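You operate a simulated robot arm through the tools that you are given. There is no shell and no other tool.

The job below is to be done with a simulated robot arm. You get a single attempt, and the scene is never put back.

TASK
Brush oil on the middle of the baking tray and set the two rolls from the table on it.
Fine: bottle brush and oil dish, stand the brush back; oil first. Set down upright: bottle brush. A coat counts when it lies all over at full strength: go over it till it gets no stronger.

Only the result counts: the job must be done as asked and must still hold three seconds after the hand-in. Knocking over, shifting, dropping, spilling or breaking anything else fails it.

THE ROBOT
A 6-joint arm with a two-finger parallel gripper, fixed in place. Base frame: the origin is on the floor under the middle of its stand, x ahead of it, y to its left, z up; the work surface is at about z = 740. Units: mm, degrees, N and s.
With the tool pointing down near the work surface it reaches from about 280 to 740 mm from the base axis. Its first joint turns from -66.0 to 66.0 degrees. Payload 2.45 kg.
The tool frame sits at the grasp point between the pads (the TCP): z along the fingers, y along the line on which they close. The tips reach 24 mm beyond it. The gripper opens to 68 mm. The fingers are 17 mm wide and 10 mm thick; the gripper's body (40 by 70 mm) begins 41 mm behind the TCP.
Orientation is told as [roll, pitch, yaw] about the base's x, y, z axes, in that order, counted from this pose: with the fingers straight down and closing along the base's y, the tool's x points along the base's -x, its y along +y and its z along -z.

THE INTERFACE
- The arm moves only by the tool send_rows. Its argument "steps" is text: rows parted by semicolons, each of 7 numbers parted by spaces: the shift along the base's x, y, z in mm, then the turn, a rotation vector about the base's x, y, z in degrees, then the finger opening in mm, from 0 to 68. In form: dx dy dz rx ry rz grip; .... A call has 1 to 20 rows; each row shifts and turns the commanded pose from where the row before left it. Rows are played at 5 a second. More than 50 mm and 8.6 degrees between two rows, or a gripper value outside its range, and nothing of the call is played. A pose out of reach is approached as far as the arm can. The call stops where the force on the tool passes 40 N (or 10 N more than at its start, if that is more) or the arm is blocked; 0.2 s more then pass. Each finger travels about 108 mm/s and halts on what it meets, pressing with about 38 N; the grip force reading is that of the motor and also rises with nothing between the fingers. The clock runs only during rows and for 0.2 s after the last one: add rows that do not move to give the fingers time. The reply holds the time, the measured pose of the TCP, the force on the tool along the base axes, the opening and the grip force, in the units named above and with some noise, with the torque about the TCP (base axes, N m) and any sound that the robot's microphone picked up.
- Cameras (640 x 400 px; columns grow to the right, rows downward): "scene" is fixed at [107.7, 418, 1420.1]; the picture's right is [-1.00, 0.05, 0.00], its down [0.05, 0.92, -0.39] and it looks along [-0.02, -0.39, -0.92] (base axes); focal length 214 px, centre (320, 200). "wrist" rides on the gripper at [84, 11, -75] in the tool frame; the picture's right is [-0.13, 0.99, 0.00], its down [-0.60, -0.08, -0.79] and it looks along [-0.79, -0.10, 0.61] (tool axes); focal length 251 px, centre (320, 200).
- camera(camera): a new picture of that camera. It takes no simulated time.
- pixel_to_xyz(camera, pixels): for up to 12 pixels [column, row] of the newest picture of that camera ("zoom" is the newest enlarged one), the place [x, y, z] in the base frame of the surface seen there, good to about 2 mm. It takes no simulated time.
- zoom(camera, box): a new picture of the part [left, top, right, bottom] of that camera's present view, enlarged. It takes no simulated time.
- hand_in(): hands the job in; it is judged then, once.

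Unless the task says otherwise, let go and move clear before handing in.

The tools are called as a command line: name --argument value ..., lists and objects as JSON in quotes. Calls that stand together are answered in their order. send_rows: Moves the arm, as the interface text tells. Its arguments: {"type":"object","properties":{"steps":{"type":"string"}},"required":["steps"]} The other tools are called the same way: camera (camera) takes a picture; pixel_to_xyz (camera, pixels) gives the place of the surface under pixels of a picture; zoom (camera, box) takes an enlarged picture of a part of a camera's view; hand_in () hands the job in.

At the start:

```text
clock: 0.0
tool_pos: [435.3, -19.8, 1110.7]
tcp_rot: [-0.1, 0.0, 0.1]
contact_force: [-0.3, 0.7, 0.0]
wrist_torque: [0.0, 0.02, -0.01]
gripper_width: 67.9
grasp_force: 0.0
```

scene: 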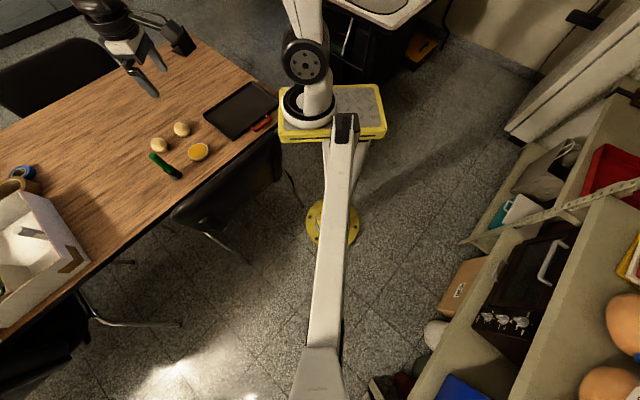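
wrist: 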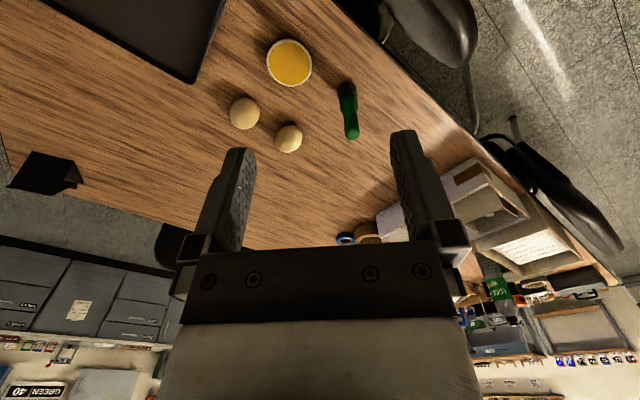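

The scene shows the tray near (242,108), two rolls at (160,145) and (182,129), the oil dish at (198,152) and a green brush standing near (165,165). I'll take enlarged views to locate them.

zoom --camera "scene" --box '[130, 70, 290, 190]'

zoom --camera "wrist" --box '[200, 0, 400, 170]'

pixel_to_xyz --camera "scene" --pixels '[[160, 145], [182, 129], [198, 152], [153, 155], [165, 165], [175, 176], [242, 108], [205, 113], [235, 138], [248, 84], [276, 100], [262, 123]]'

pixel_to_xyz --camera "wrist" --pixels '[[289, 62], [244, 113], [289, 138], [345, 90], [351, 120], [353, 135], [190, 80], [313, 62], [265, 62], [289, 40], [289, 85], [320, 100]]'

```text
3.33 times, centred on (210, 130) of scene
```

zoom: 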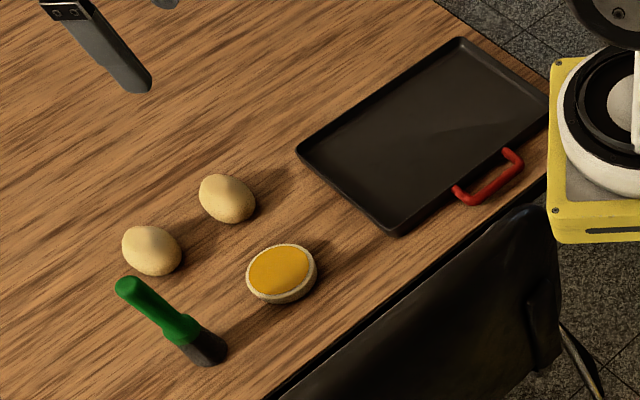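

```text
2.35 times, centred on (300, 85) of wrist
```

zoom: 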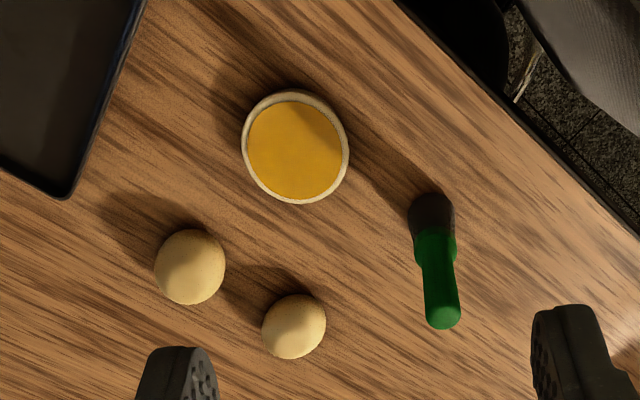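

```text
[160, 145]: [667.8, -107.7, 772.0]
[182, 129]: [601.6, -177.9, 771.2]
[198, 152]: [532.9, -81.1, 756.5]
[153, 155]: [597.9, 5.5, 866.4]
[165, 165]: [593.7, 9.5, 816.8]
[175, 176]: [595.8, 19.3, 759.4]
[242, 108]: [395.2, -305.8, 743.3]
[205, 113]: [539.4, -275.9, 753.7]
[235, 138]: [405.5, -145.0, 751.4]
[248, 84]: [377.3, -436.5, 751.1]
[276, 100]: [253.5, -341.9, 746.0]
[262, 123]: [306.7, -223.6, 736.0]
```

```text
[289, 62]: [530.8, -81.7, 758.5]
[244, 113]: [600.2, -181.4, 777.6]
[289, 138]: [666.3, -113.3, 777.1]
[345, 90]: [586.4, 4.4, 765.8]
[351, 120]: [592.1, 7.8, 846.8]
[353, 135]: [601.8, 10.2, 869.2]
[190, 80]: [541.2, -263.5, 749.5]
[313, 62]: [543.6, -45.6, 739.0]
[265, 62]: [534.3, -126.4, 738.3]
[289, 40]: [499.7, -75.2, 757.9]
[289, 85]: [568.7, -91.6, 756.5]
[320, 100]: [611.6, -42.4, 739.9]
```

The rolls sit at about (667,-110) and (601,-180), the dish at (531,-82) and the brush stands at about (593,8) with its top near z=870. I'll look closer at the tray and the brush before moving.

zoom --camera "scene" --box '[198, 75, 286, 143]'

zoom --camera "scene" --box '[140, 115, 220, 185]'

zoom --camera "wrist" --box '[310, 60, 390, 160]'

```text
5.88 times, centred on (242, 109) of scene
```

zoom: 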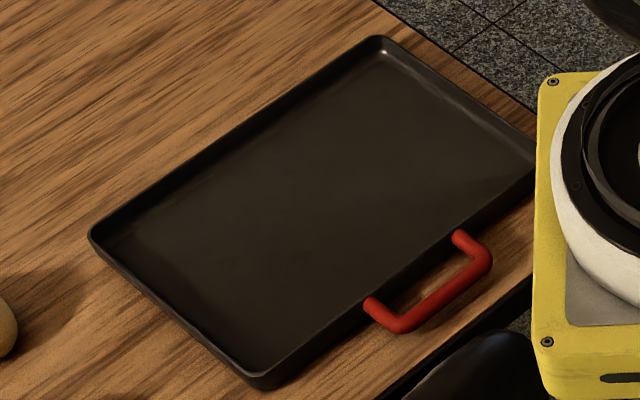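

```text
5.71 times, centred on (180, 150) of scene
```

zoom: 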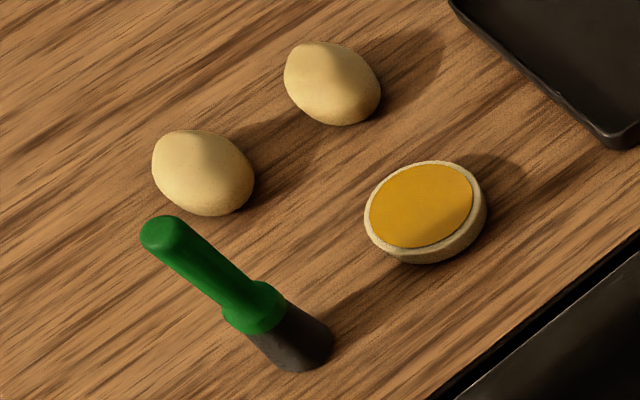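

```text
4.00 times, centred on (350, 110) of wrist
```

zoom: 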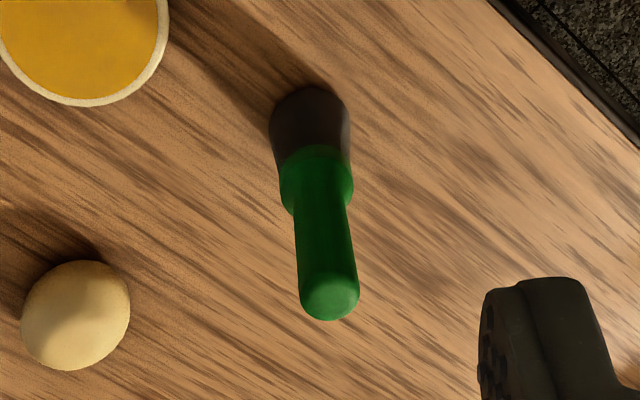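

The brush is a green round handle above a dark bristle head, standing on its bristles. I'll measure handle, bristles, tray edges and rolls precisely from this zoom and the next one.

pixel_to_xyz --camera "zoom" --pixels '[[330, 295], [325, 250], [302, 250], [350, 250], [320, 210], [316, 185], [283, 180], [350, 180], [310, 120], [272, 125], [347, 125], [310, 90]]'

pixel_to_xyz --camera "scene" --pixels '[[210.5, 115], [235, 139.5], [251, 81], [274, 98], [254, 90], [271, 102], [236, 132], [218, 114], [242, 110], [225, 115], [250, 105], [236, 120]]'

```text
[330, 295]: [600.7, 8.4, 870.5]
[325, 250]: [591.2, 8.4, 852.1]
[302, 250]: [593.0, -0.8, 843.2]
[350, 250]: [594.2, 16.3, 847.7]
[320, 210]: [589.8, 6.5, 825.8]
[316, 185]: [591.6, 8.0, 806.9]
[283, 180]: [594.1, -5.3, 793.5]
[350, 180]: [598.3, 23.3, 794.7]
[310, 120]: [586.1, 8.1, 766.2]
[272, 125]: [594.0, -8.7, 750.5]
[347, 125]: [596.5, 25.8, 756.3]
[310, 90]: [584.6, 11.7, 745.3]
```

```text
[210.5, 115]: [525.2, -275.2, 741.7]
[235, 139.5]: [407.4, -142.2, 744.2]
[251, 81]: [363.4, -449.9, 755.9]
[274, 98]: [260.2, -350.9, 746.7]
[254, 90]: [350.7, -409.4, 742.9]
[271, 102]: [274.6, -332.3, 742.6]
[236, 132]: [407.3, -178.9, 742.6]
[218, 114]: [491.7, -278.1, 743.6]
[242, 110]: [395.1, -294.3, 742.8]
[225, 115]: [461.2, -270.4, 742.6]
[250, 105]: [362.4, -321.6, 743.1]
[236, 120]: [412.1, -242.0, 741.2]
```

The brush handle axis is near (600,8), about 20 mm thick with its top near z=872. The tray's centre comes out near (388,-297), with its far corner hidden. I'll turn the wrist camera toward the tray to check for any marked zone and its real outline.

send_rows --steps "0 0 0 0 0 -7.5 68; 0 0 0 0 0 -7.5 68; -5 0 0 0 0 -7.5 68; -5 0 0 0 0 -7.5 68; -5 0 0 0 0 -7.5 68; -5 -5 0 0 0 -7.5 68; -5 -5 0 0 0 -7.5 68; -5 -5 0 0 0 -7.5 68; -5 -5 0 0 0 -7.5 68; 0 0 0 0 0 -7.5 68; 0 0 0 0 0 -7.5 68; 0 0 0 0 0 -7.5 68; 0 0 0 0 0 0 68"

camera --camera "wrist"

camera --camera "scene"

```text
clock: 2.8
tool_pos: [400.8, -39.9, 1110.6]
tcp_rot: [0.0, 0.0, -90.2]
contact_force: [0.2, -0.3, 0.6]
wrist_torque: [0.03, -0.03, 0.0]
gripper_width: 68.0
grasp_force: 0.0
```

```text
taken
```

wrist: 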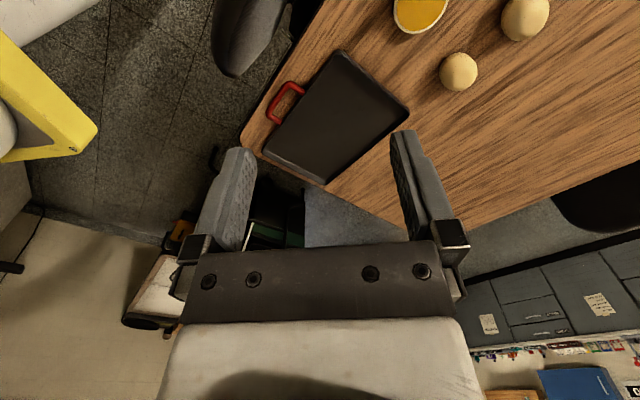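

```text
taken
```

scene: 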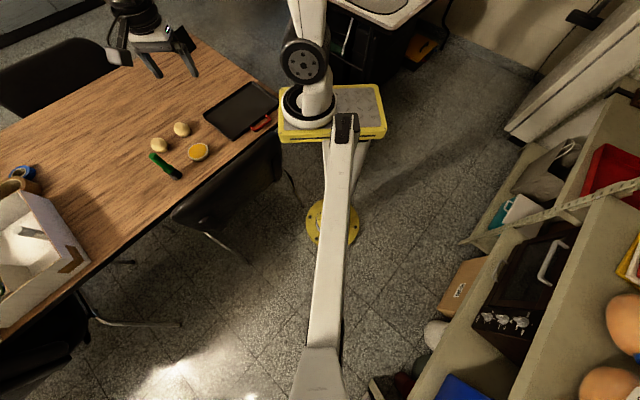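

zoom --camera "wrist" --box '[230, 30, 430, 200]'

pixel_to_xyz --camera "wrist" --pixels '[[341, 51], [408, 108], [325, 184], [264, 154], [300, 98], [345, 75], [385, 108], [325, 165], [280, 145], [335, 115], [458, 72], [524, 18]]'

```text
2.35 times, centred on (330, 115) of wrist
```

zoom: 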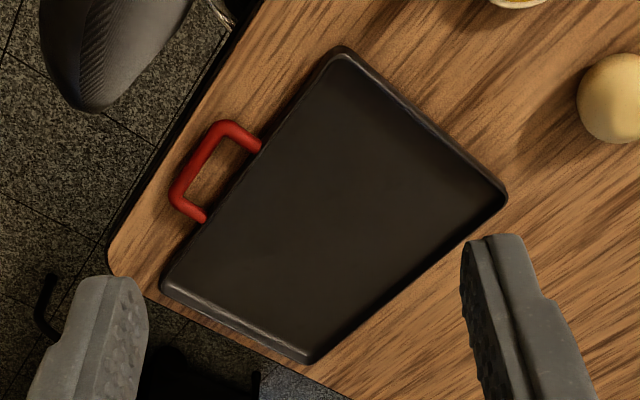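

```text
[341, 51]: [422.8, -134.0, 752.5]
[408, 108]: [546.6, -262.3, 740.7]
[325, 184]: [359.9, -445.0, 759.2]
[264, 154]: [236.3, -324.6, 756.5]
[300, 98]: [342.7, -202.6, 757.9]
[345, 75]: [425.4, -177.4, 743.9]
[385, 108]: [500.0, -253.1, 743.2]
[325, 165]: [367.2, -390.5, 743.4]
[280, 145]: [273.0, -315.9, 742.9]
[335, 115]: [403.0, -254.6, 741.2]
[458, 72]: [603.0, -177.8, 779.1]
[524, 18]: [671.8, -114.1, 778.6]
```

The tray is plain: its rim corners are about (541,-270), (420,-136), (236,-325) and (362,-447), so the centre is near (390,-295) and it lies turned about 45°. Next I'll go above the brush at yaw -45 and check alignment before descending.

send_rows --steps "33.2 8 -20 0 0 7.5 68; 33.2 8 -20 0 0 7.5 68; 33.2 8 -25 0 0 7.5 68; 33.2 8 -25 0 0 7.5 68; 33.2 8 -30 0 0 7.5 68; 33.2 8 -30 0 0 7.7 68; 0 0 0 0 0 0 68"

camera --camera "wrist"

zoom --camera "scene" --box '[100, 60, 220, 190]'

```text
clock: 4.4
tool_pos: [604.7, 5.6, 960.5]
tcp_rot: [0.0, -0.1, -44.8]
contact_force: [0.4, -0.1, 0.4]
wrist_torque: [0.01, -0.03, 0.01]
gripper_width: 68.0
grasp_force: 0.1
```

```text
taken
```

wrist: 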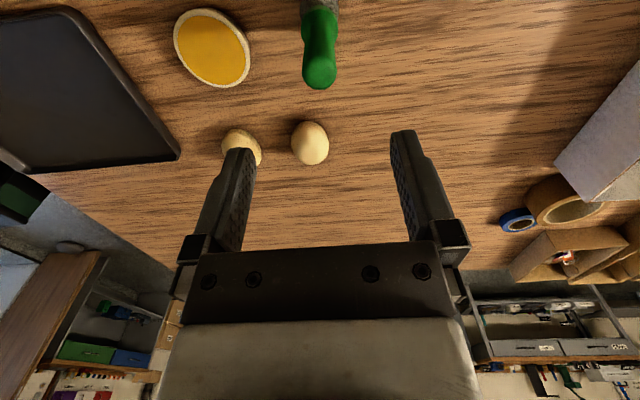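

```text
3.08 times, centred on (160, 125) of scene
```

zoom: 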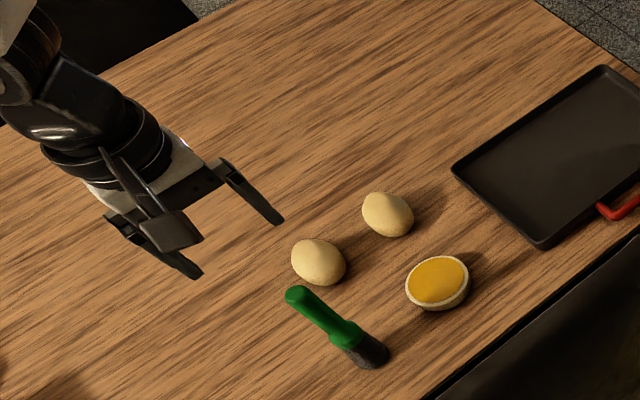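

The reading is (604.7, 5.6), a few mm off what I commanded. I'll hold one row to see whether it was still settling, then measure the handle from this view.

send_rows --steps "0 0 0 0 0 0 68; 0 0 0 0 0 0 68"

pixel_to_xyz --camera "wrist" --pixels '[[320, 70], [307, 60], [335, 60], [318, 82], [319, 40], [306, 50], [335, 45], [212, 45], [310, 142], [241, 145]]'

```text
clock: 5.0
tool_pos: [604.5, 6.4, 961.6]
tcp_rot: [0.0, 0.0, -44.8]
contact_force: [-0.1, -0.8, 0.6]
wrist_torque: [0.0, 0.03, 0.05]
gripper_width: 68.1
grasp_force: 0.1
```

```text
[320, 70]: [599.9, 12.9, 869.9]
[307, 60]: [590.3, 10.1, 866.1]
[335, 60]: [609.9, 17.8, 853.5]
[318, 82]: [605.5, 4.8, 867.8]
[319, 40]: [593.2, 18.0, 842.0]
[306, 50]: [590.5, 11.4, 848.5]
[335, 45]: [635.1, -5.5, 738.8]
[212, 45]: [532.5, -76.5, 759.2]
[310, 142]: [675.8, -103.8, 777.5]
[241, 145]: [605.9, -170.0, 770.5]
```

The pose has settled at (604.5, 6.4), while the handle axis measures about (600, 9) from the pixels around (320,70) and (319,40). I'll correct for that and lower to z≈842, keeping the gripper body above the handle top.

send_rows --steps "-4.5 3 0 0 0 0 68; 0 0 -25 0 0 0 68; 0 0 -25 0 0 0 68; 0 0 0 0 0 0 68"

camera --camera "wrist"

zoom --camera "scene" --box '[100, 80, 220, 200]'

```text
clock: 6.0
tool_pos: [595.2, 12.1, 910.2]
tcp_rot: [0.0, 0.0, -44.8]
contact_force: [0.7, -0.3, 0.3]
wrist_torque: [-0.01, 0.0, 0.01]
gripper_width: 67.9
grasp_force: 0.0
```

```text
taken
```

wrist: 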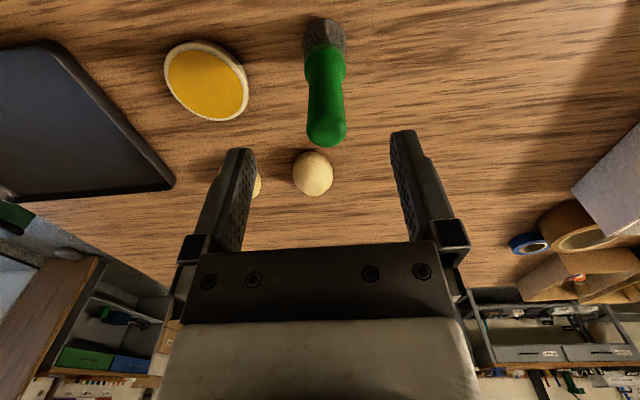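

```text
3.33 times, centred on (160, 140) of scene
```

zoom: 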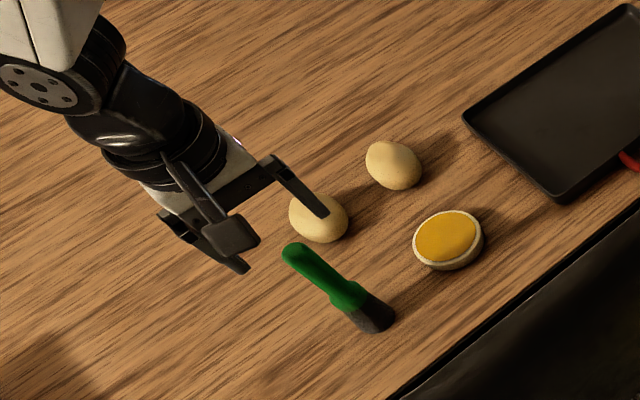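

The reading is now (595.2, 12.1), matching the commanded sum, so there was some drift earlier. I'll remeasure the handle from this closer view before going down.

pixel_to_xyz --camera "wrist" --pixels '[[327, 130], [326, 143], [310, 125], [345, 125], [326, 110], [309, 105], [343, 105], [324, 60], [324, 30], [207, 82], [312, 174]]'

send_rows --steps "0 0 0 0 0 0 68; 0 0 0 0 0 0 68"

zoom --camera "wrist" --box '[270, 0, 390, 160]'

```text
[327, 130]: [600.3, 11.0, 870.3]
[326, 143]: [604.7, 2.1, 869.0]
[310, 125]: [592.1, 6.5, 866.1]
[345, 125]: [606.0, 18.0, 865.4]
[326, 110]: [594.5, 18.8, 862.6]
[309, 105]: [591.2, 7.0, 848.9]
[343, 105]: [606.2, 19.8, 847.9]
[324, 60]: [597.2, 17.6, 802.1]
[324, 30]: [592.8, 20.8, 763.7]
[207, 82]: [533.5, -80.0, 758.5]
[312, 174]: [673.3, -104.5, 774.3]
```

```text
clock: 6.6
tool_pos: [595.2, 9.8, 912.1]
tcp_rot: [0.0, 0.0, -44.8]
contact_force: [-0.1, -0.1, -0.9]
wrist_torque: [0.0, 0.0, 0.01]
gripper_width: 68.2
grasp_force: 0.0
```

```text
2.50 times, centred on (330, 80) of wrist
```

zoom: 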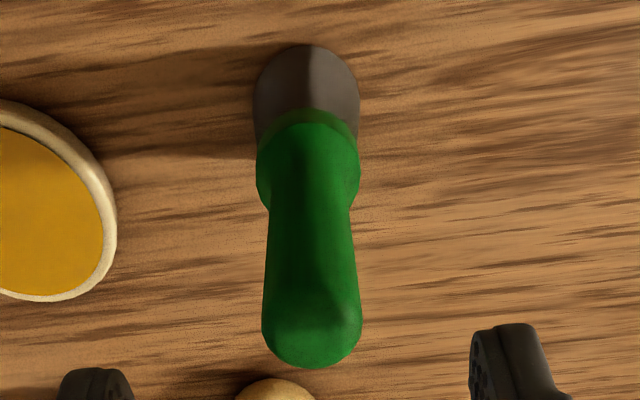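

The handle's column of 326–327 at row 125 puts it about 3.7 mm to the right of the tool axis, which always projects on column 320. I'll shift by (+3, +1) and go down 68 mm to z≈843.

send_rows --steps "3.2 1 0 0 0 0 68; 0 0 -17 0 0 0 68; 0 0 -17 0 0 0 68; 0 0 -17 0 0 0 68; 0 0 -17 0 0 0 68; 0 0 0 0 0 0 68"

camera --camera "wrist"

zoom --camera "scene" --box '[120, 100, 220, 200]'

```text
clock: 8.0
tool_pos: [598.4, 10.8, 842.9]
tcp_rot: [-0.1, 0.0, -44.9]
contact_force: [-0.1, 0.2, 0.3]
wrist_torque: [0.01, -0.01, -0.04]
gripper_width: 68.2
grasp_force: 0.0
```

```text
taken
```

wrist: 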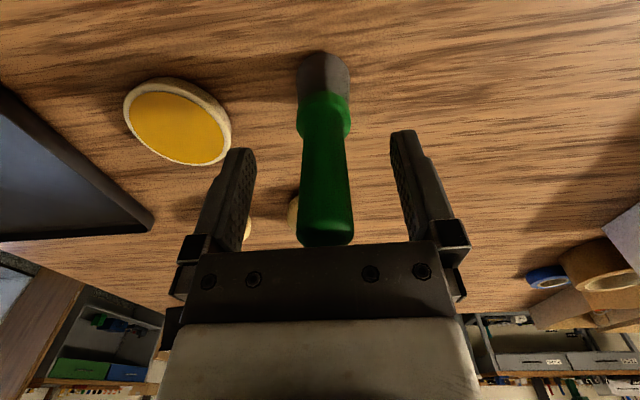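

```text
4.00 times, centred on (170, 150) of scene
```

zoom: 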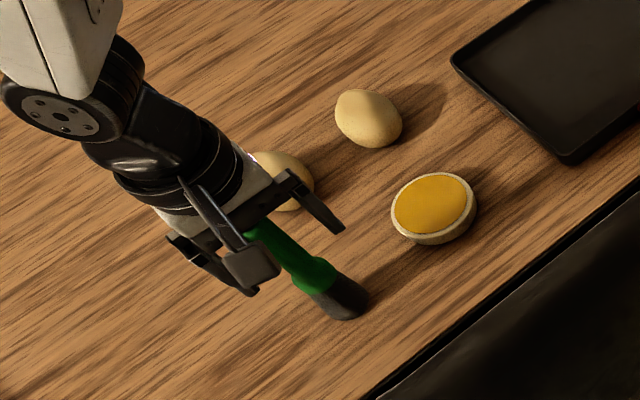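

The handle stands between the fingers at columns 301–353 (row 230), about 2 mm right of centre. I'll nudge 1 mm and close gently.

send_rows --steps "1.1 1.1 0 0 0 0 60; 0 0 0 0 0 0 40; 0 0 0 0 0 0 28; 0 0 0 0 0 0 20; 0 0 0 0 0 0 10; 0 0 0 0 0 0 5; 0 0 0 0 0 0 5"

camera --camera "wrist"

zoom --camera "scene" --box '[120, 100, 220, 200]'

```text
clock: 9.6
tool_pos: [599.9, 11.7, 842.4]
tcp_rot: [0.0, 0.0, -44.8]
contact_force: [-0.5, -0.7, 0.5]
wrist_torque: [0.02, 0.0, -0.03]
gripper_width: 22.0
grasp_force: 37.9
```

```text
taken
```

wrist: 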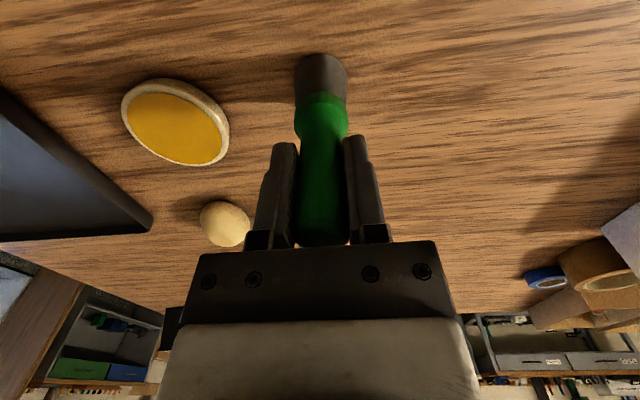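

```text
4.00 times, centred on (170, 150) of scene
```

zoom: 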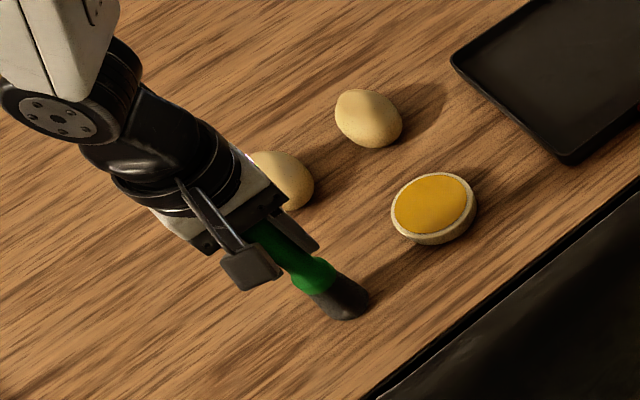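

The handle is held: width 22.0, grip 37.9 N, and the brush still stands straight. Its bottom is therefore about 102.5 mm below the TCP. I'll lift 70 mm and carry it over the oil dish at (532,-80).

send_rows --steps "0 0 10 0 0 0 5; 0 0 15 0 0 0 5; 0 0 20 0 0 0 5; 0 0 25 0 0 0 5; -17 -23.3 0 0 0 0 5; -17 -23.3 0 0 0 0 5; -17 -23.3 0 0 0 0 5; -16.3 -23.3 0 0 0 0 5; 0 0 0 0 0 0 5"

camera --camera "wrist"

zoom --camera "scene" --box '[140, 100, 240, 200]'

```text
clock: 11.6
tool_pos: [533.4, -79.5, 914.6]
tcp_rot: [-0.1, 0.0, -44.8]
contact_force: [-0.4, 0.5, -0.3]
wrist_torque: [-0.03, 0.03, -0.01]
gripper_width: 21.9
grasp_force: 38.3
```

```text
taken
```

wrist: 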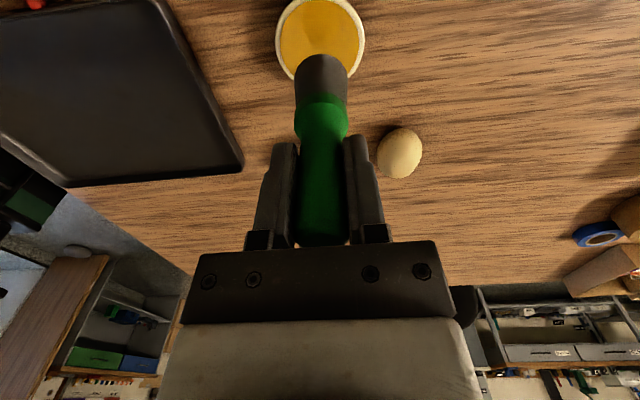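

```text
4.00 times, centred on (190, 150) of scene
```

zoom: 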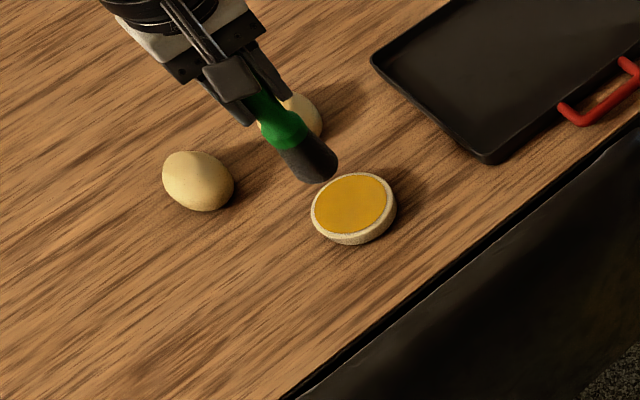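

The brush hangs straight above the dish, which sits centred at column 320. I'll check the dish's rim points to refine its centre before dipping.

pixel_to_xyz --camera "wrist" --pixels '[[278, 30], [363, 30], [295, 68], [345, 68], [320, 20], [320, 5], [300, 30], [345, 30]]'

pixel_to_xyz --camera "zoom" --pixels '[[312, 205], [395, 200], [360, 174], [340, 238], [352, 205], [318, 180], [300, 165], [280, 130]]'

```text
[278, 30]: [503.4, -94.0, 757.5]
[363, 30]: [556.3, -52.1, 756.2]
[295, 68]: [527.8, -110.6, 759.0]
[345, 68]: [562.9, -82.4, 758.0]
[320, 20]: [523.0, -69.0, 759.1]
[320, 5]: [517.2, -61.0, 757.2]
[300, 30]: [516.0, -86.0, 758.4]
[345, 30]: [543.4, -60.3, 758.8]
```

```text
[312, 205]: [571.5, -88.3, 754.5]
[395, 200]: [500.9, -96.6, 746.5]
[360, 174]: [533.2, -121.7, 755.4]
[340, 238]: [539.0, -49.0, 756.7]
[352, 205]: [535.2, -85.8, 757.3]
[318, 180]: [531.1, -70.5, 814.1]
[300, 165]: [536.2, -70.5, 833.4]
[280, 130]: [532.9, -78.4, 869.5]
```

The dish centre comes out at about (533,-81), which matches the brush position to within a couple of mm. I'll lower the bristles into the oil (surface z≈758) to about z=751.

send_rows --steps "1 -1 -20 0 0 0 5; 0 0 -15 0 0 0 5; 0 0 -10 0 0 0 5; 0 0 -6 0 0 0 5; 0 0 -5 0 0 0 5; 0 0 -3 0 0 0 5; 0 0 -2 0 0 0 5; 0 0 0 0 0 0 5"

camera --camera "wrist"

zoom --camera "scene" --box '[150, 100, 250, 200]'

```text
clock: 13.4
tool_pos: [534.5, -82.1, 851.8]
tcp_rot: [0.1, -0.3, -44.8]
contact_force: [-0.9, -2.7, 27.6]
wrist_torque: [-0.44, -0.14, -0.01]
gripper_width: 21.9
grasp_force: 38.1
```

```text
taken
```

wrist: 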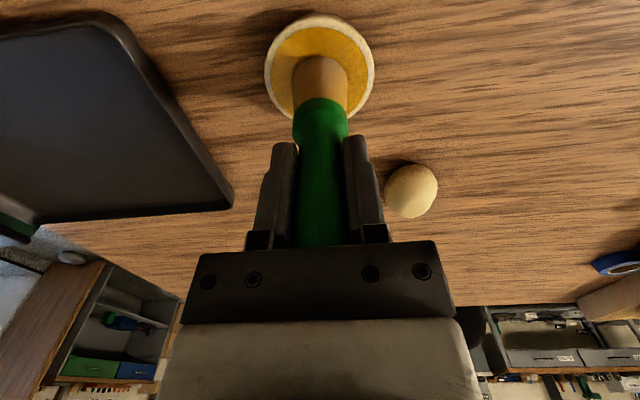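

```text
4.00 times, centred on (200, 150) of scene
```

zoom: 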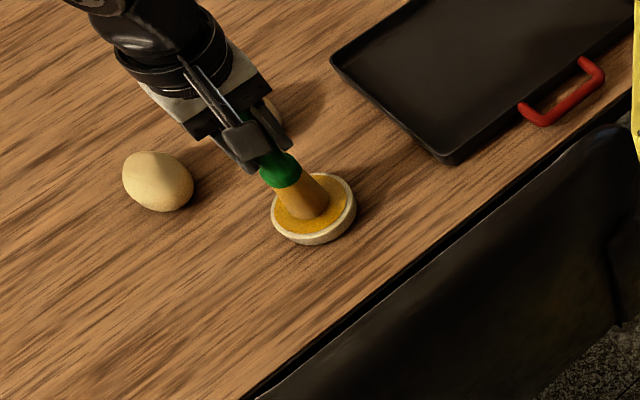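

The bristles turned oil-coloured (pixel (320,80)) and the upward force is 27.6 N, so the brush touches the dish's floor. I'll lift gently, pause over the dish to let it drain, and check the grip hasn't slipped.

send_rows --steps "0 0 2 0 0 0 5; 0 0 3 0 0 0 5; 0 0 5 0 0 0 5; 0 0 8 0 0 0 5; 0 0 0 0 0 0 5; 0 0 0 0 0 0 5; 0 0 0 0 0 0 5; 0 0 12 0 0 0 5; 0 0 15 0 0 0 5; 0 0 15 0 0 0 5; 0 0 0 0 0 0 5"

camera --camera "wrist"

zoom --camera "scene" --box '[150, 100, 250, 200]'

```text
clock: 15.8
tool_pos: [532.5, -81.8, 912.6]
tcp_rot: [0.0, 0.0, -44.8]
contact_force: [0.3, 0.2, -0.6]
wrist_torque: [-0.02, 0.01, 0.03]
gripper_width: 21.8
grasp_force: 38.8
```

```text
taken
```

wrist: 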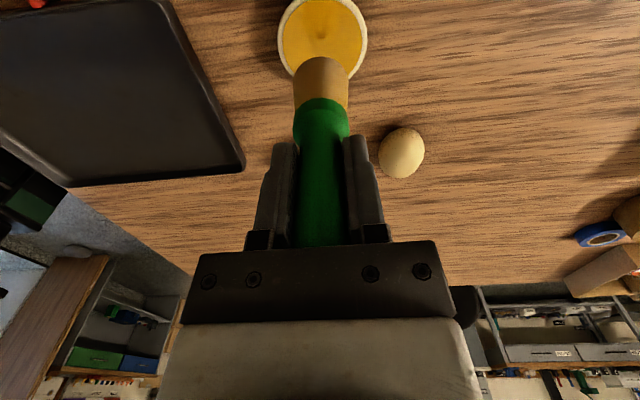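

```text
4.00 times, centred on (200, 150) of scene
```

zoom: 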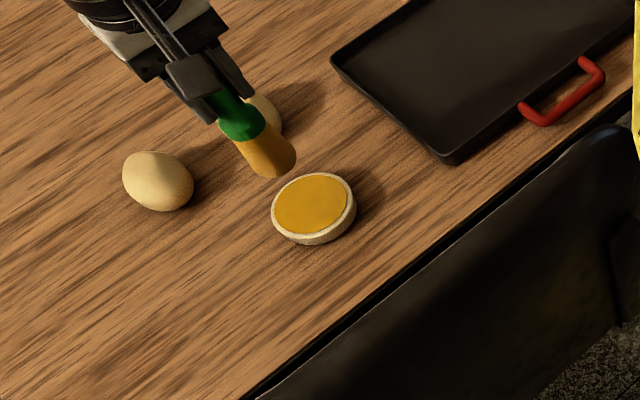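

The bristles carry oil, and they sit about 2 px higher in the picture, so the brush slipped 1–2 mm up in the grip. I'll carry it to the tray middle (390,-295) and lower it step by step until contact.

send_rows --steps "-23.8 -35.7 0 0 0 0 5; -23.8 -35.7 0 0 0 0 5; -23.8 -35.7 0 0 0 0 5; -23.8 -35.7 0 0 0 0 5; -23.8 -35.7 0 0 0 0 5; -24 -35.6 0 0 0 0 5; 0 0 -20 0 0 0 5; 0 0 -20 0 0 0 5; 0 0 -15 0 0 0 5; 0 0 -6 0 0 0 5; 0 0 0 0 0 0 5"

camera --camera "wrist"

zoom --camera "scene" --box '[198, 75, 286, 143]'

```text
clock: 18.2
tool_pos: [389.8, -295.2, 848.7]
tcp_rot: [0.1, 0.0, -44.8]
contact_force: [-0.3, 0.1, -0.4]
wrist_torque: [-0.03, -0.03, -0.01]
gripper_width: 21.6
grasp_force: 37.5
```

```text
taken
```

wrist: 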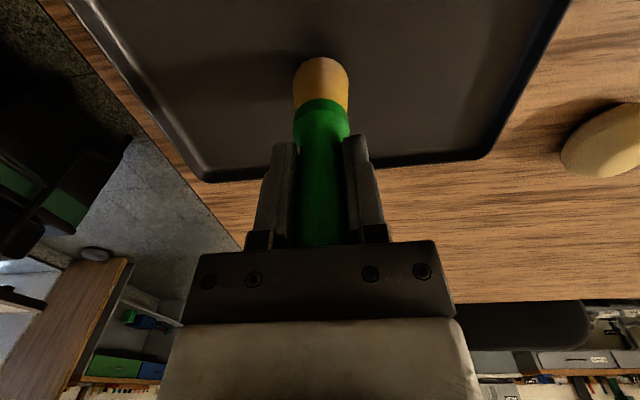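

```text
5.88 times, centred on (242, 109) of scene
```

zoom: 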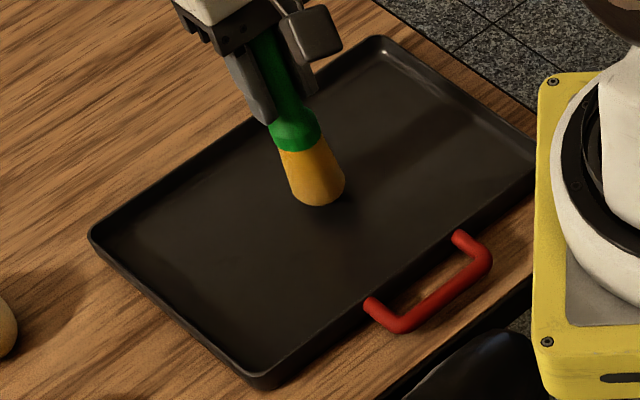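

The brush hangs over the middle of the tray with about 4–6 mm left and no force yet. I'll lower in small steps.

send_rows --steps "0 0 -2 0 0 0 5; 0 0 -1.5 0 0 0 5; 0 0 -1 0 0 0 5; 0 0 0 0 0 0 5"

```text
clock: 19.2
tool_pos: [389.9, -296.1, 844.6]
tcp_rot: [-0.1, 0.0, -44.7]
contact_force: [0.4, 1.1, -0.6]
wrist_torque: [0.02, 0.03, -0.01]
gripper_width: 21.7
grasp_force: 38.0
```

send_rows --steps "0 0 -1 0 0 0 5; 0 0 -1 0 0 0 5; 0 0 0 0 0 0 5"

zoom --camera "scene" --box '[198, 75, 286, 143]'

```text
clock: 20.0
tool_pos: [389.4, -295.9, 842.6]
tcp_rot: [0.1, -0.1, -44.8]
contact_force: [-0.4, 0.5, -0.5]
wrist_torque: [0.0, 0.02, -0.02]
gripper_width: 21.7
grasp_force: 37.8
```

```text
5.88 times, centred on (242, 109) of scene
```

zoom: 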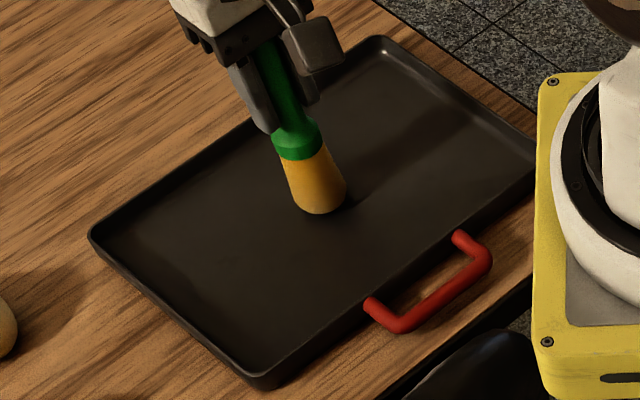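

Still no contact force at z≈843; lowering another millimetre at a time.

send_rows --steps "0 0 -1 0 0 0 5; 0 0 0 0 0 0 5"

send_rows --steps "0 0 -0.7 0 0 0 5; 0 0 0 0 0 0 5"

```text
clock: 20.6
tool_pos: [390.2, -296.0, 842.3]
tcp_rot: [0.1, 0.1, -44.8]
contact_force: [-0.1, 0.7, 0.1]
wrist_torque: [-0.02, 0.0, -0.01]
gripper_width: 21.8
grasp_force: 38.5
```

```text
clock: 21.2
tool_pos: [389.8, -295.4, 842.0]
tcp_rot: [0.1, 0.0, -44.8]
contact_force: [-0.1, -0.3, -1.4]
wrist_torque: [0.01, -0.02, 0.0]
gripper_width: 21.9
grasp_force: 37.9
```

Still free at a commanded z of about 842.5, so I'll keep easing down.

send_rows --steps "0 0 -0.8 0 0 0 5; 0 0 0 0 0 0 5"

send_rows --steps "0 0 -0.8 0 0 0 5; 0 0 0 0 0 0 5"

zoom --camera "wrist" --box '[240, 20, 400, 130]'

```text
clock: 21.8
tool_pos: [389.4, -294.6, 840.2]
tcp_rot: [-0.1, 0.1, -44.7]
contact_force: [0.4, -0.4, -0.4]
wrist_torque: [0.01, -0.01, -0.02]
gripper_width: 21.9
grasp_force: 38.0
```

```text
clock: 22.4
tool_pos: [390.0, -295.9, 840.2]
tcp_rot: [-0.1, -0.1, -44.7]
contact_force: [0.0, -0.3, 0.2]
wrist_torque: [-0.01, 0.0, 0.01]
gripper_width: 21.7
grasp_force: 37.7
```

```text
3.64 times, centred on (320, 75) of wrist
```

zoom: 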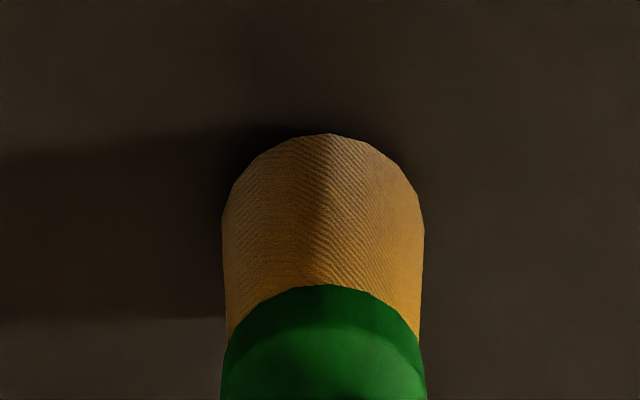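

No force yet at about z=840.5; the dark shadow above the bristle edge suggests a small gap remains. Continuing down.

send_rows --steps "0 0 -0.8 0 0 0 5; 0 0 0 0 0 0 5"

send_rows --steps "0 0 -0.8 0 0 0 5; 0 0 0 0 0 0 5"

send_rows --steps "0 0 -0.8 0 0 0 5; 0 0 0 0 0 0 5"

zoom --camera "scene" --box '[215, 85, 275, 130]'

```text
clock: 23.0
tool_pos: [390.1, -295.5, 839.1]
tcp_rot: [0.0, 0.0, -44.8]
contact_force: [0.7, -0.6, -0.3]
wrist_torque: [0.01, 0.01, -0.02]
gripper_width: 21.7
grasp_force: 37.9
```

```text
clock: 23.6
tool_pos: [390.4, -296.0, 838.7]
tcp_rot: [0.0, 0.0, -44.9]
contact_force: [-0.5, 0.4, -1.6]
wrist_torque: [-0.02, -0.01, 0.01]
gripper_width: 21.9
grasp_force: 37.9
```

```text
clock: 24.2
tool_pos: [390.8, -296.9, 837.3]
tcp_rot: [0.0, 0.0, -44.7]
contact_force: [0.7, -0.2, 0.1]
wrist_torque: [0.0, 0.01, -0.01]
gripper_width: 21.7
grasp_force: 38.0
```

```text
8.89 times, centred on (245, 108) of scene
```

zoom: 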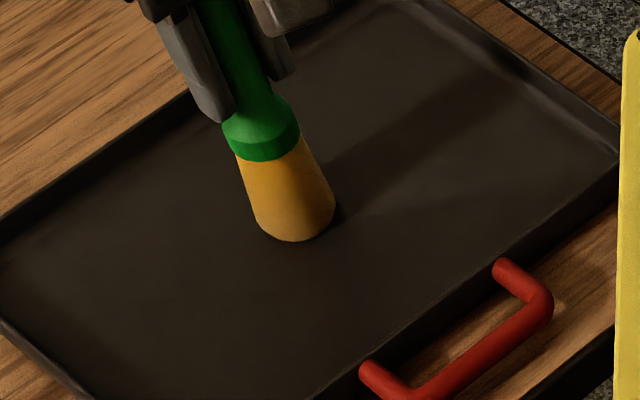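

Still no force at about 838; the shadow now nearly touches the bristles at (335,215) of the zoom. A few more small steps.

send_rows --steps "0 0 -0.7 0 0 0 5; 0 0 0 0 0 0 5"

send_rows --steps "0 0 -0.7 0 0 0 5; 0 0 0 0 0 0 5"

zoom --camera "wrist" --box '[240, 20, 400, 130]'

pixel_to_xyz --camera "zoom" --pixels '[[320, 140], [320, 125], [320, 180], [270, 170], [380, 170], [325, 300], [225, 220], [425, 230], [320, 60], [100, 60], [550, 100]]'

```text
clock: 24.8
tool_pos: [390.4, -297.0, 837.3]
tcp_rot: [0.0, -0.2, -44.9]
contact_force: [-3.4, 2.5, 17.4]
wrist_torque: [0.09, 0.14, -0.02]
gripper_width: 21.8
grasp_force: 37.8
```

```text
clock: 25.4
tool_pos: [390.6, -297.0, 838.2]
tcp_rot: [-0.1, -0.1, -44.8]
contact_force: [-4.0, 2.4, 25.3]
wrist_torque: [0.08, 0.16, -0.01]
gripper_width: 21.8
grasp_force: 38.2
```

```text
3.64 times, centred on (320, 75) of wrist
```

zoom: 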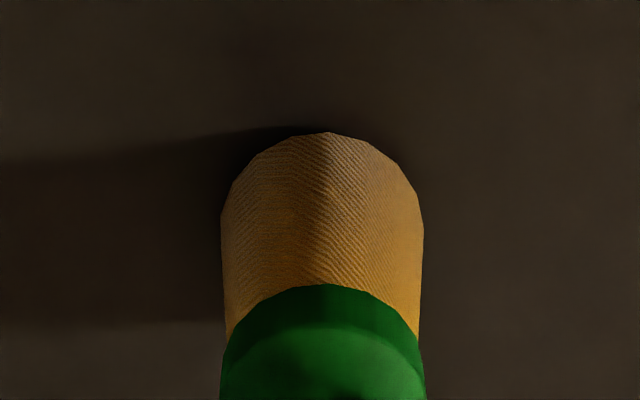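

```text
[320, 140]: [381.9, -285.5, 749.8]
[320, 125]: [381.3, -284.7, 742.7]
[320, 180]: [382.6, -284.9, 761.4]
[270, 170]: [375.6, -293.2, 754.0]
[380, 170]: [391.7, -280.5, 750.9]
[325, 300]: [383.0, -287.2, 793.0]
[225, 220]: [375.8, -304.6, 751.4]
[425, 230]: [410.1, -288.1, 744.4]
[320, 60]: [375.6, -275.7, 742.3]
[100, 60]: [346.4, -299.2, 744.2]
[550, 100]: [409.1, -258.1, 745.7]
```

Contact came at a commanded z of about 838 (force now 25 N). I'll ease up 0.8 mm for lighter pressure and make a first test stroke along the tray's long axis.

send_rows --steps "0 0 0.7 0 0 0 5; 0 0 0 0 0 0 5"

send_rows --steps "5 5 0 0 0 0 5; 5 5 0 0 0 0 5; 5 5 0 0 0 0 5; 5 5 0 0 0 0 5; 5 5 0 0 0 0 5; 0 0 0 0 0 0 5"

camera --camera "wrist"

zoom --camera "scene" --box '[198, 75, 286, 143]'

```text
clock: 26.0
tool_pos: [390.0, -296.6, 836.8]
tcp_rot: [0.0, -0.2, -44.9]
contact_force: [1.0, 0.2, 22.2]
wrist_torque: [-0.14, -0.31, 0.03]
gripper_width: 21.6
grasp_force: 38.4
```

```text
clock: 27.4
tool_pos: [414.4, -270.1, 836.7]
tcp_rot: [0.0, 0.0, -44.8]
contact_force: [-6.0, -4.2, 21.9]
wrist_torque: [-0.5, 0.19, -0.06]
gripper_width: 21.8
grasp_force: 37.9
```

```text
taken
```

wrist: 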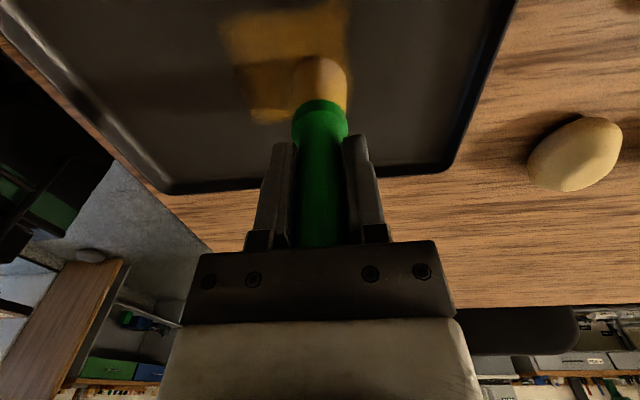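

```text
5.88 times, centred on (242, 109) of scene
```

zoom: 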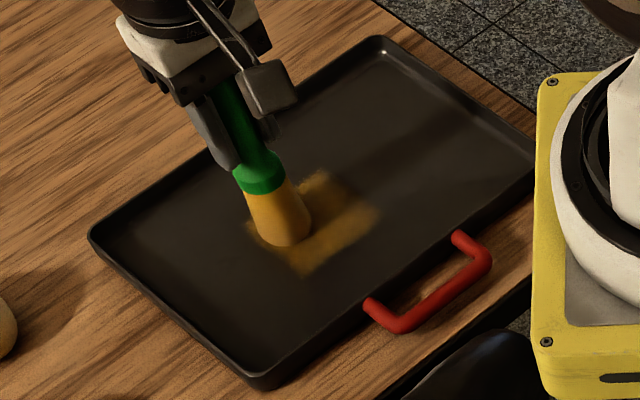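

Oil shows on the tray: a golden patch around (320,230) in the zoom. I'll measure its corners to see whether it stops at a zone border.

zoom --camera "scene" --box '[225, 95, 270, 130]'

zoom --camera "wrist" --box '[190, 0, 390, 150]'

pixel_to_xyz --camera "wrist" --pixels '[[222, 20], [252, 122], [240, 70], [345, 5], [290, 0], [280, 120], [230, 45]]'

```text
11.43 times, centred on (248, 112) of scene
```

zoom: 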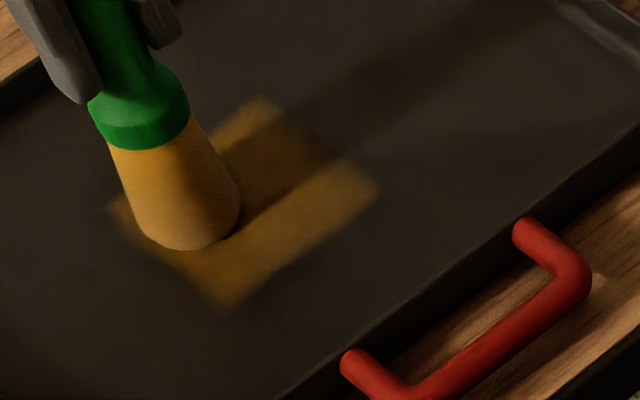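

```text
2.67 times, centred on (290, 75) of wrist
```

zoom: 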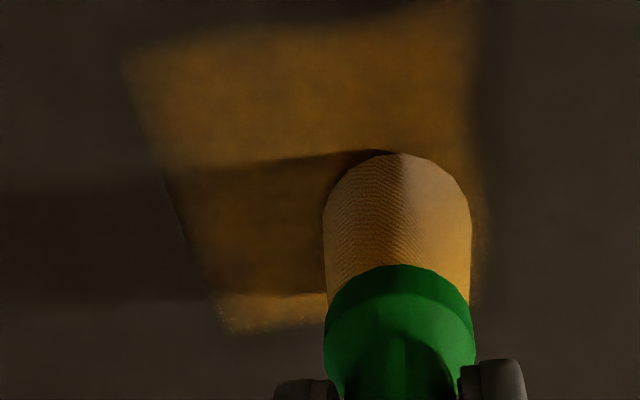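

```text
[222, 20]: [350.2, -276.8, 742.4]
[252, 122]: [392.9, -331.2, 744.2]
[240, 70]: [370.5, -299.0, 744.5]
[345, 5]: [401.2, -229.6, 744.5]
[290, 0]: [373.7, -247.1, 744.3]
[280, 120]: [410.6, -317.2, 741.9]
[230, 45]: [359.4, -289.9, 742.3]
```

The painted patch runs about u −20…55 and v −41…28 (tray axes from the centre), wider across than the brush itself. I'll lighten pressure by 1 mm and keep stroking along the long axis to see where paint ends.

send_rows --steps "0 0 1 0 0 0 5; 5 5 0 0 0 0 5; 5 5 0 0 0 0 5; 5 5 0 0 0 0 5; 0 0 0 0 0 0 5"

camera --camera "wrist"

zoom --camera "scene" --box '[198, 75, 286, 143]'

```text
clock: 28.6
tool_pos: [429.8, -253.9, 837.4]
tcp_rot: [0.0, 0.1, -44.8]
contact_force: [-2.6, -1.6, 8.8]
wrist_torque: [-0.23, 0.12, -0.06]
gripper_width: 22.0
grasp_force: 38.2
```

```text
taken
```

wrist: 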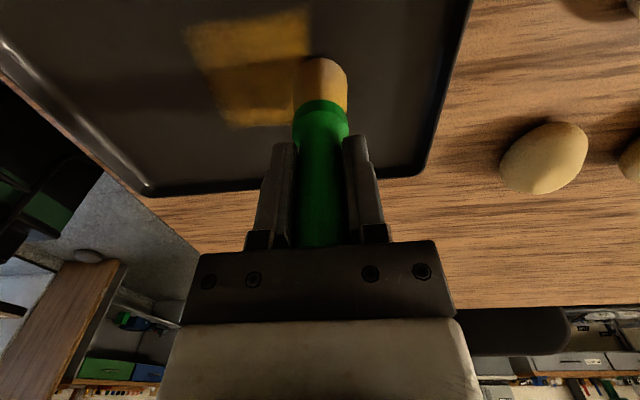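

```text
5.88 times, centred on (242, 109) of scene
```

zoom: 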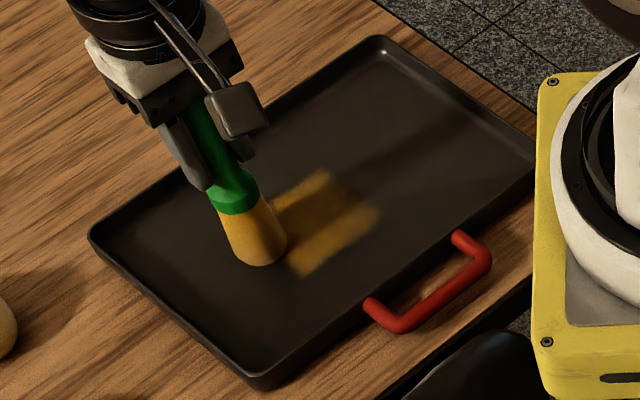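

The patch's right edge now stops left of the brush (column ≈310), so the oil zone ends there. Measuring the patch corners.

zoom --camera "wrist" --box '[150, 0, 350, 150]'

pixel_to_xyz --camera "wrist" --pixels '[[188, 30], [232, 126], [308, 10], [285, 124], [250, 15], [210, 80], [308, 40], [260, 70]]'

```text
2.67 times, centred on (250, 75) of wrist
```

zoom: 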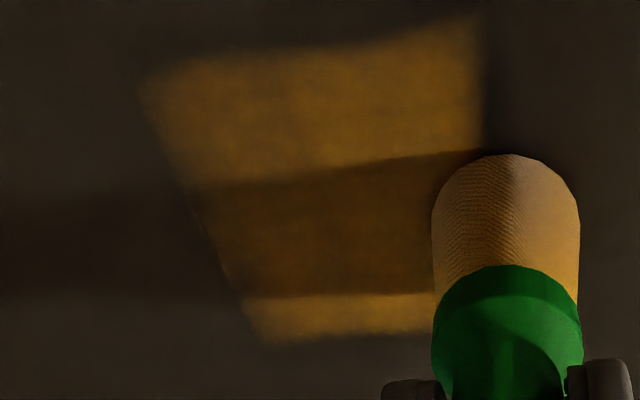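

```text
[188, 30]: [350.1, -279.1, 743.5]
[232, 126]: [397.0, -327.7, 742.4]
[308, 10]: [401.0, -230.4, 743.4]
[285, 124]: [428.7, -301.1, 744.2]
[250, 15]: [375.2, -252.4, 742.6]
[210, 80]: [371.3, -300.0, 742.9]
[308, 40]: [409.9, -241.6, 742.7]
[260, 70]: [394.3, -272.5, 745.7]
```

The painted corners are near (350,-279), (397,-328), (401,-230), which looks like a square patch about 70 mm wide. To learn whether it's a zone border or only the footprint, I'll stroke back to the other side (u≈-50) and look again.

send_rows --steps "-6 -6 0 0 0 0 5; -6 -6 0 0 0 0 5; -6 -6 0 0 0 0 5; -6 -6 0 0 0 0 5; -6 -6 0 0 0 0 5; -6 -6 0 0 0 0 5; -6 -6 0 0 0 0 5; -6 -6 0 0 0 0 5; -6 -6 0 0 0 0 5; -6 -6 0 0 0 0 5; -6 -6 0 0 0 0 5; -6 -6 0 0 0 0 5; 0 0 0 0 0 0 5"

camera --camera "wrist"

zoom --camera "scene" --box '[198, 75, 286, 143]'

```text
clock: 31.4
tool_pos: [357.8, -328.8, 838.6]
tcp_rot: [0.0, 0.0, -44.7]
contact_force: [0.1, 0.0, -0.8]
wrist_torque: [-0.02, 0.0, 0.01]
gripper_width: 22.0
grasp_force: 38.2
```

```text
taken
```

wrist: 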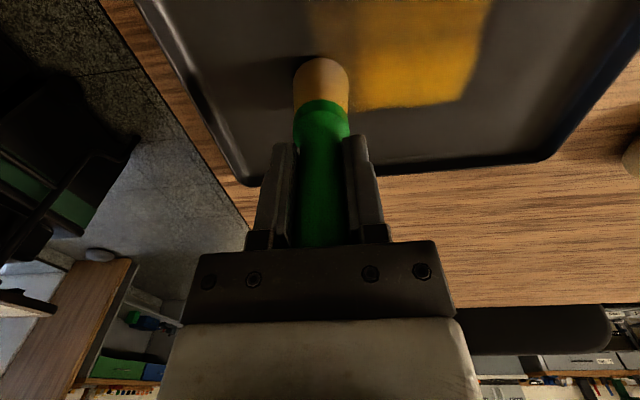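

```text
5.88 times, centred on (242, 109) of scene
```

zoom: 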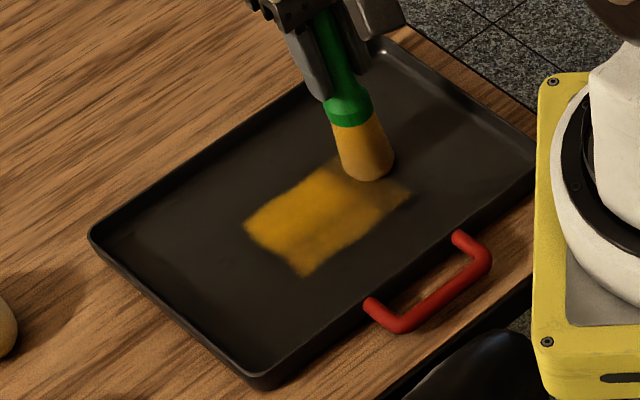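

The coat became stronger and grew toward the negative side; the right edge held at the earlier line. Measuring again.

zoom --camera "scene" --box '[225, 90, 270, 130]'

pixel_to_xyz --camera "zoom" --pixels '[[100, 195], [225, 315], [405, 185], [320, 250], [250, 120], [180, 155], [150, 240], [250, 220], [400, 180], [290, 80]]'

pixel_to_xyz --camera "wrist" --pixels '[[490, 2], [462, 100], [350, 110], [400, 106], [478, 50], [300, 8], [330, 2], [296, 40]]'

```text
10.00 times, centred on (248, 110) of scene
```

zoom: 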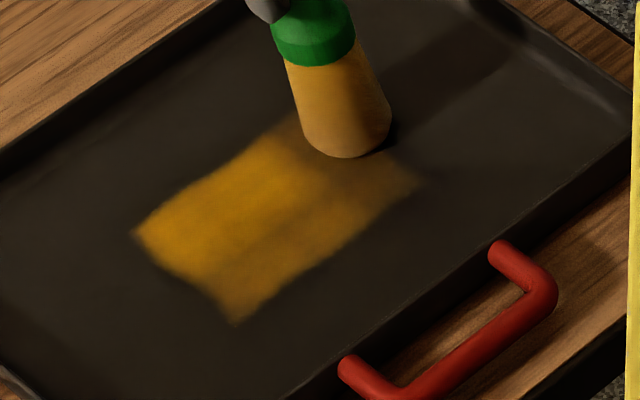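

```text
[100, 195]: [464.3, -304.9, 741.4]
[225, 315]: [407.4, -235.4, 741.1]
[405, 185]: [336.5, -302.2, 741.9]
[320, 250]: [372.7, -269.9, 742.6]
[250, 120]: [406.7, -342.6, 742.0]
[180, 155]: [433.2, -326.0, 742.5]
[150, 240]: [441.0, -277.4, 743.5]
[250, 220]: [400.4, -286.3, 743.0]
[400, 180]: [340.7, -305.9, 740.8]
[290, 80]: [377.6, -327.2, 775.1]
```

```text
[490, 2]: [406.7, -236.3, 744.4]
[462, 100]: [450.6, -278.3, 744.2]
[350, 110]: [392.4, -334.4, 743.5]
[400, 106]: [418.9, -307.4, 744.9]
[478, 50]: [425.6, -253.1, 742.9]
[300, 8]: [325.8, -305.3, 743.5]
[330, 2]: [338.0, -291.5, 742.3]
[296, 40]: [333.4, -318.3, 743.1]
```

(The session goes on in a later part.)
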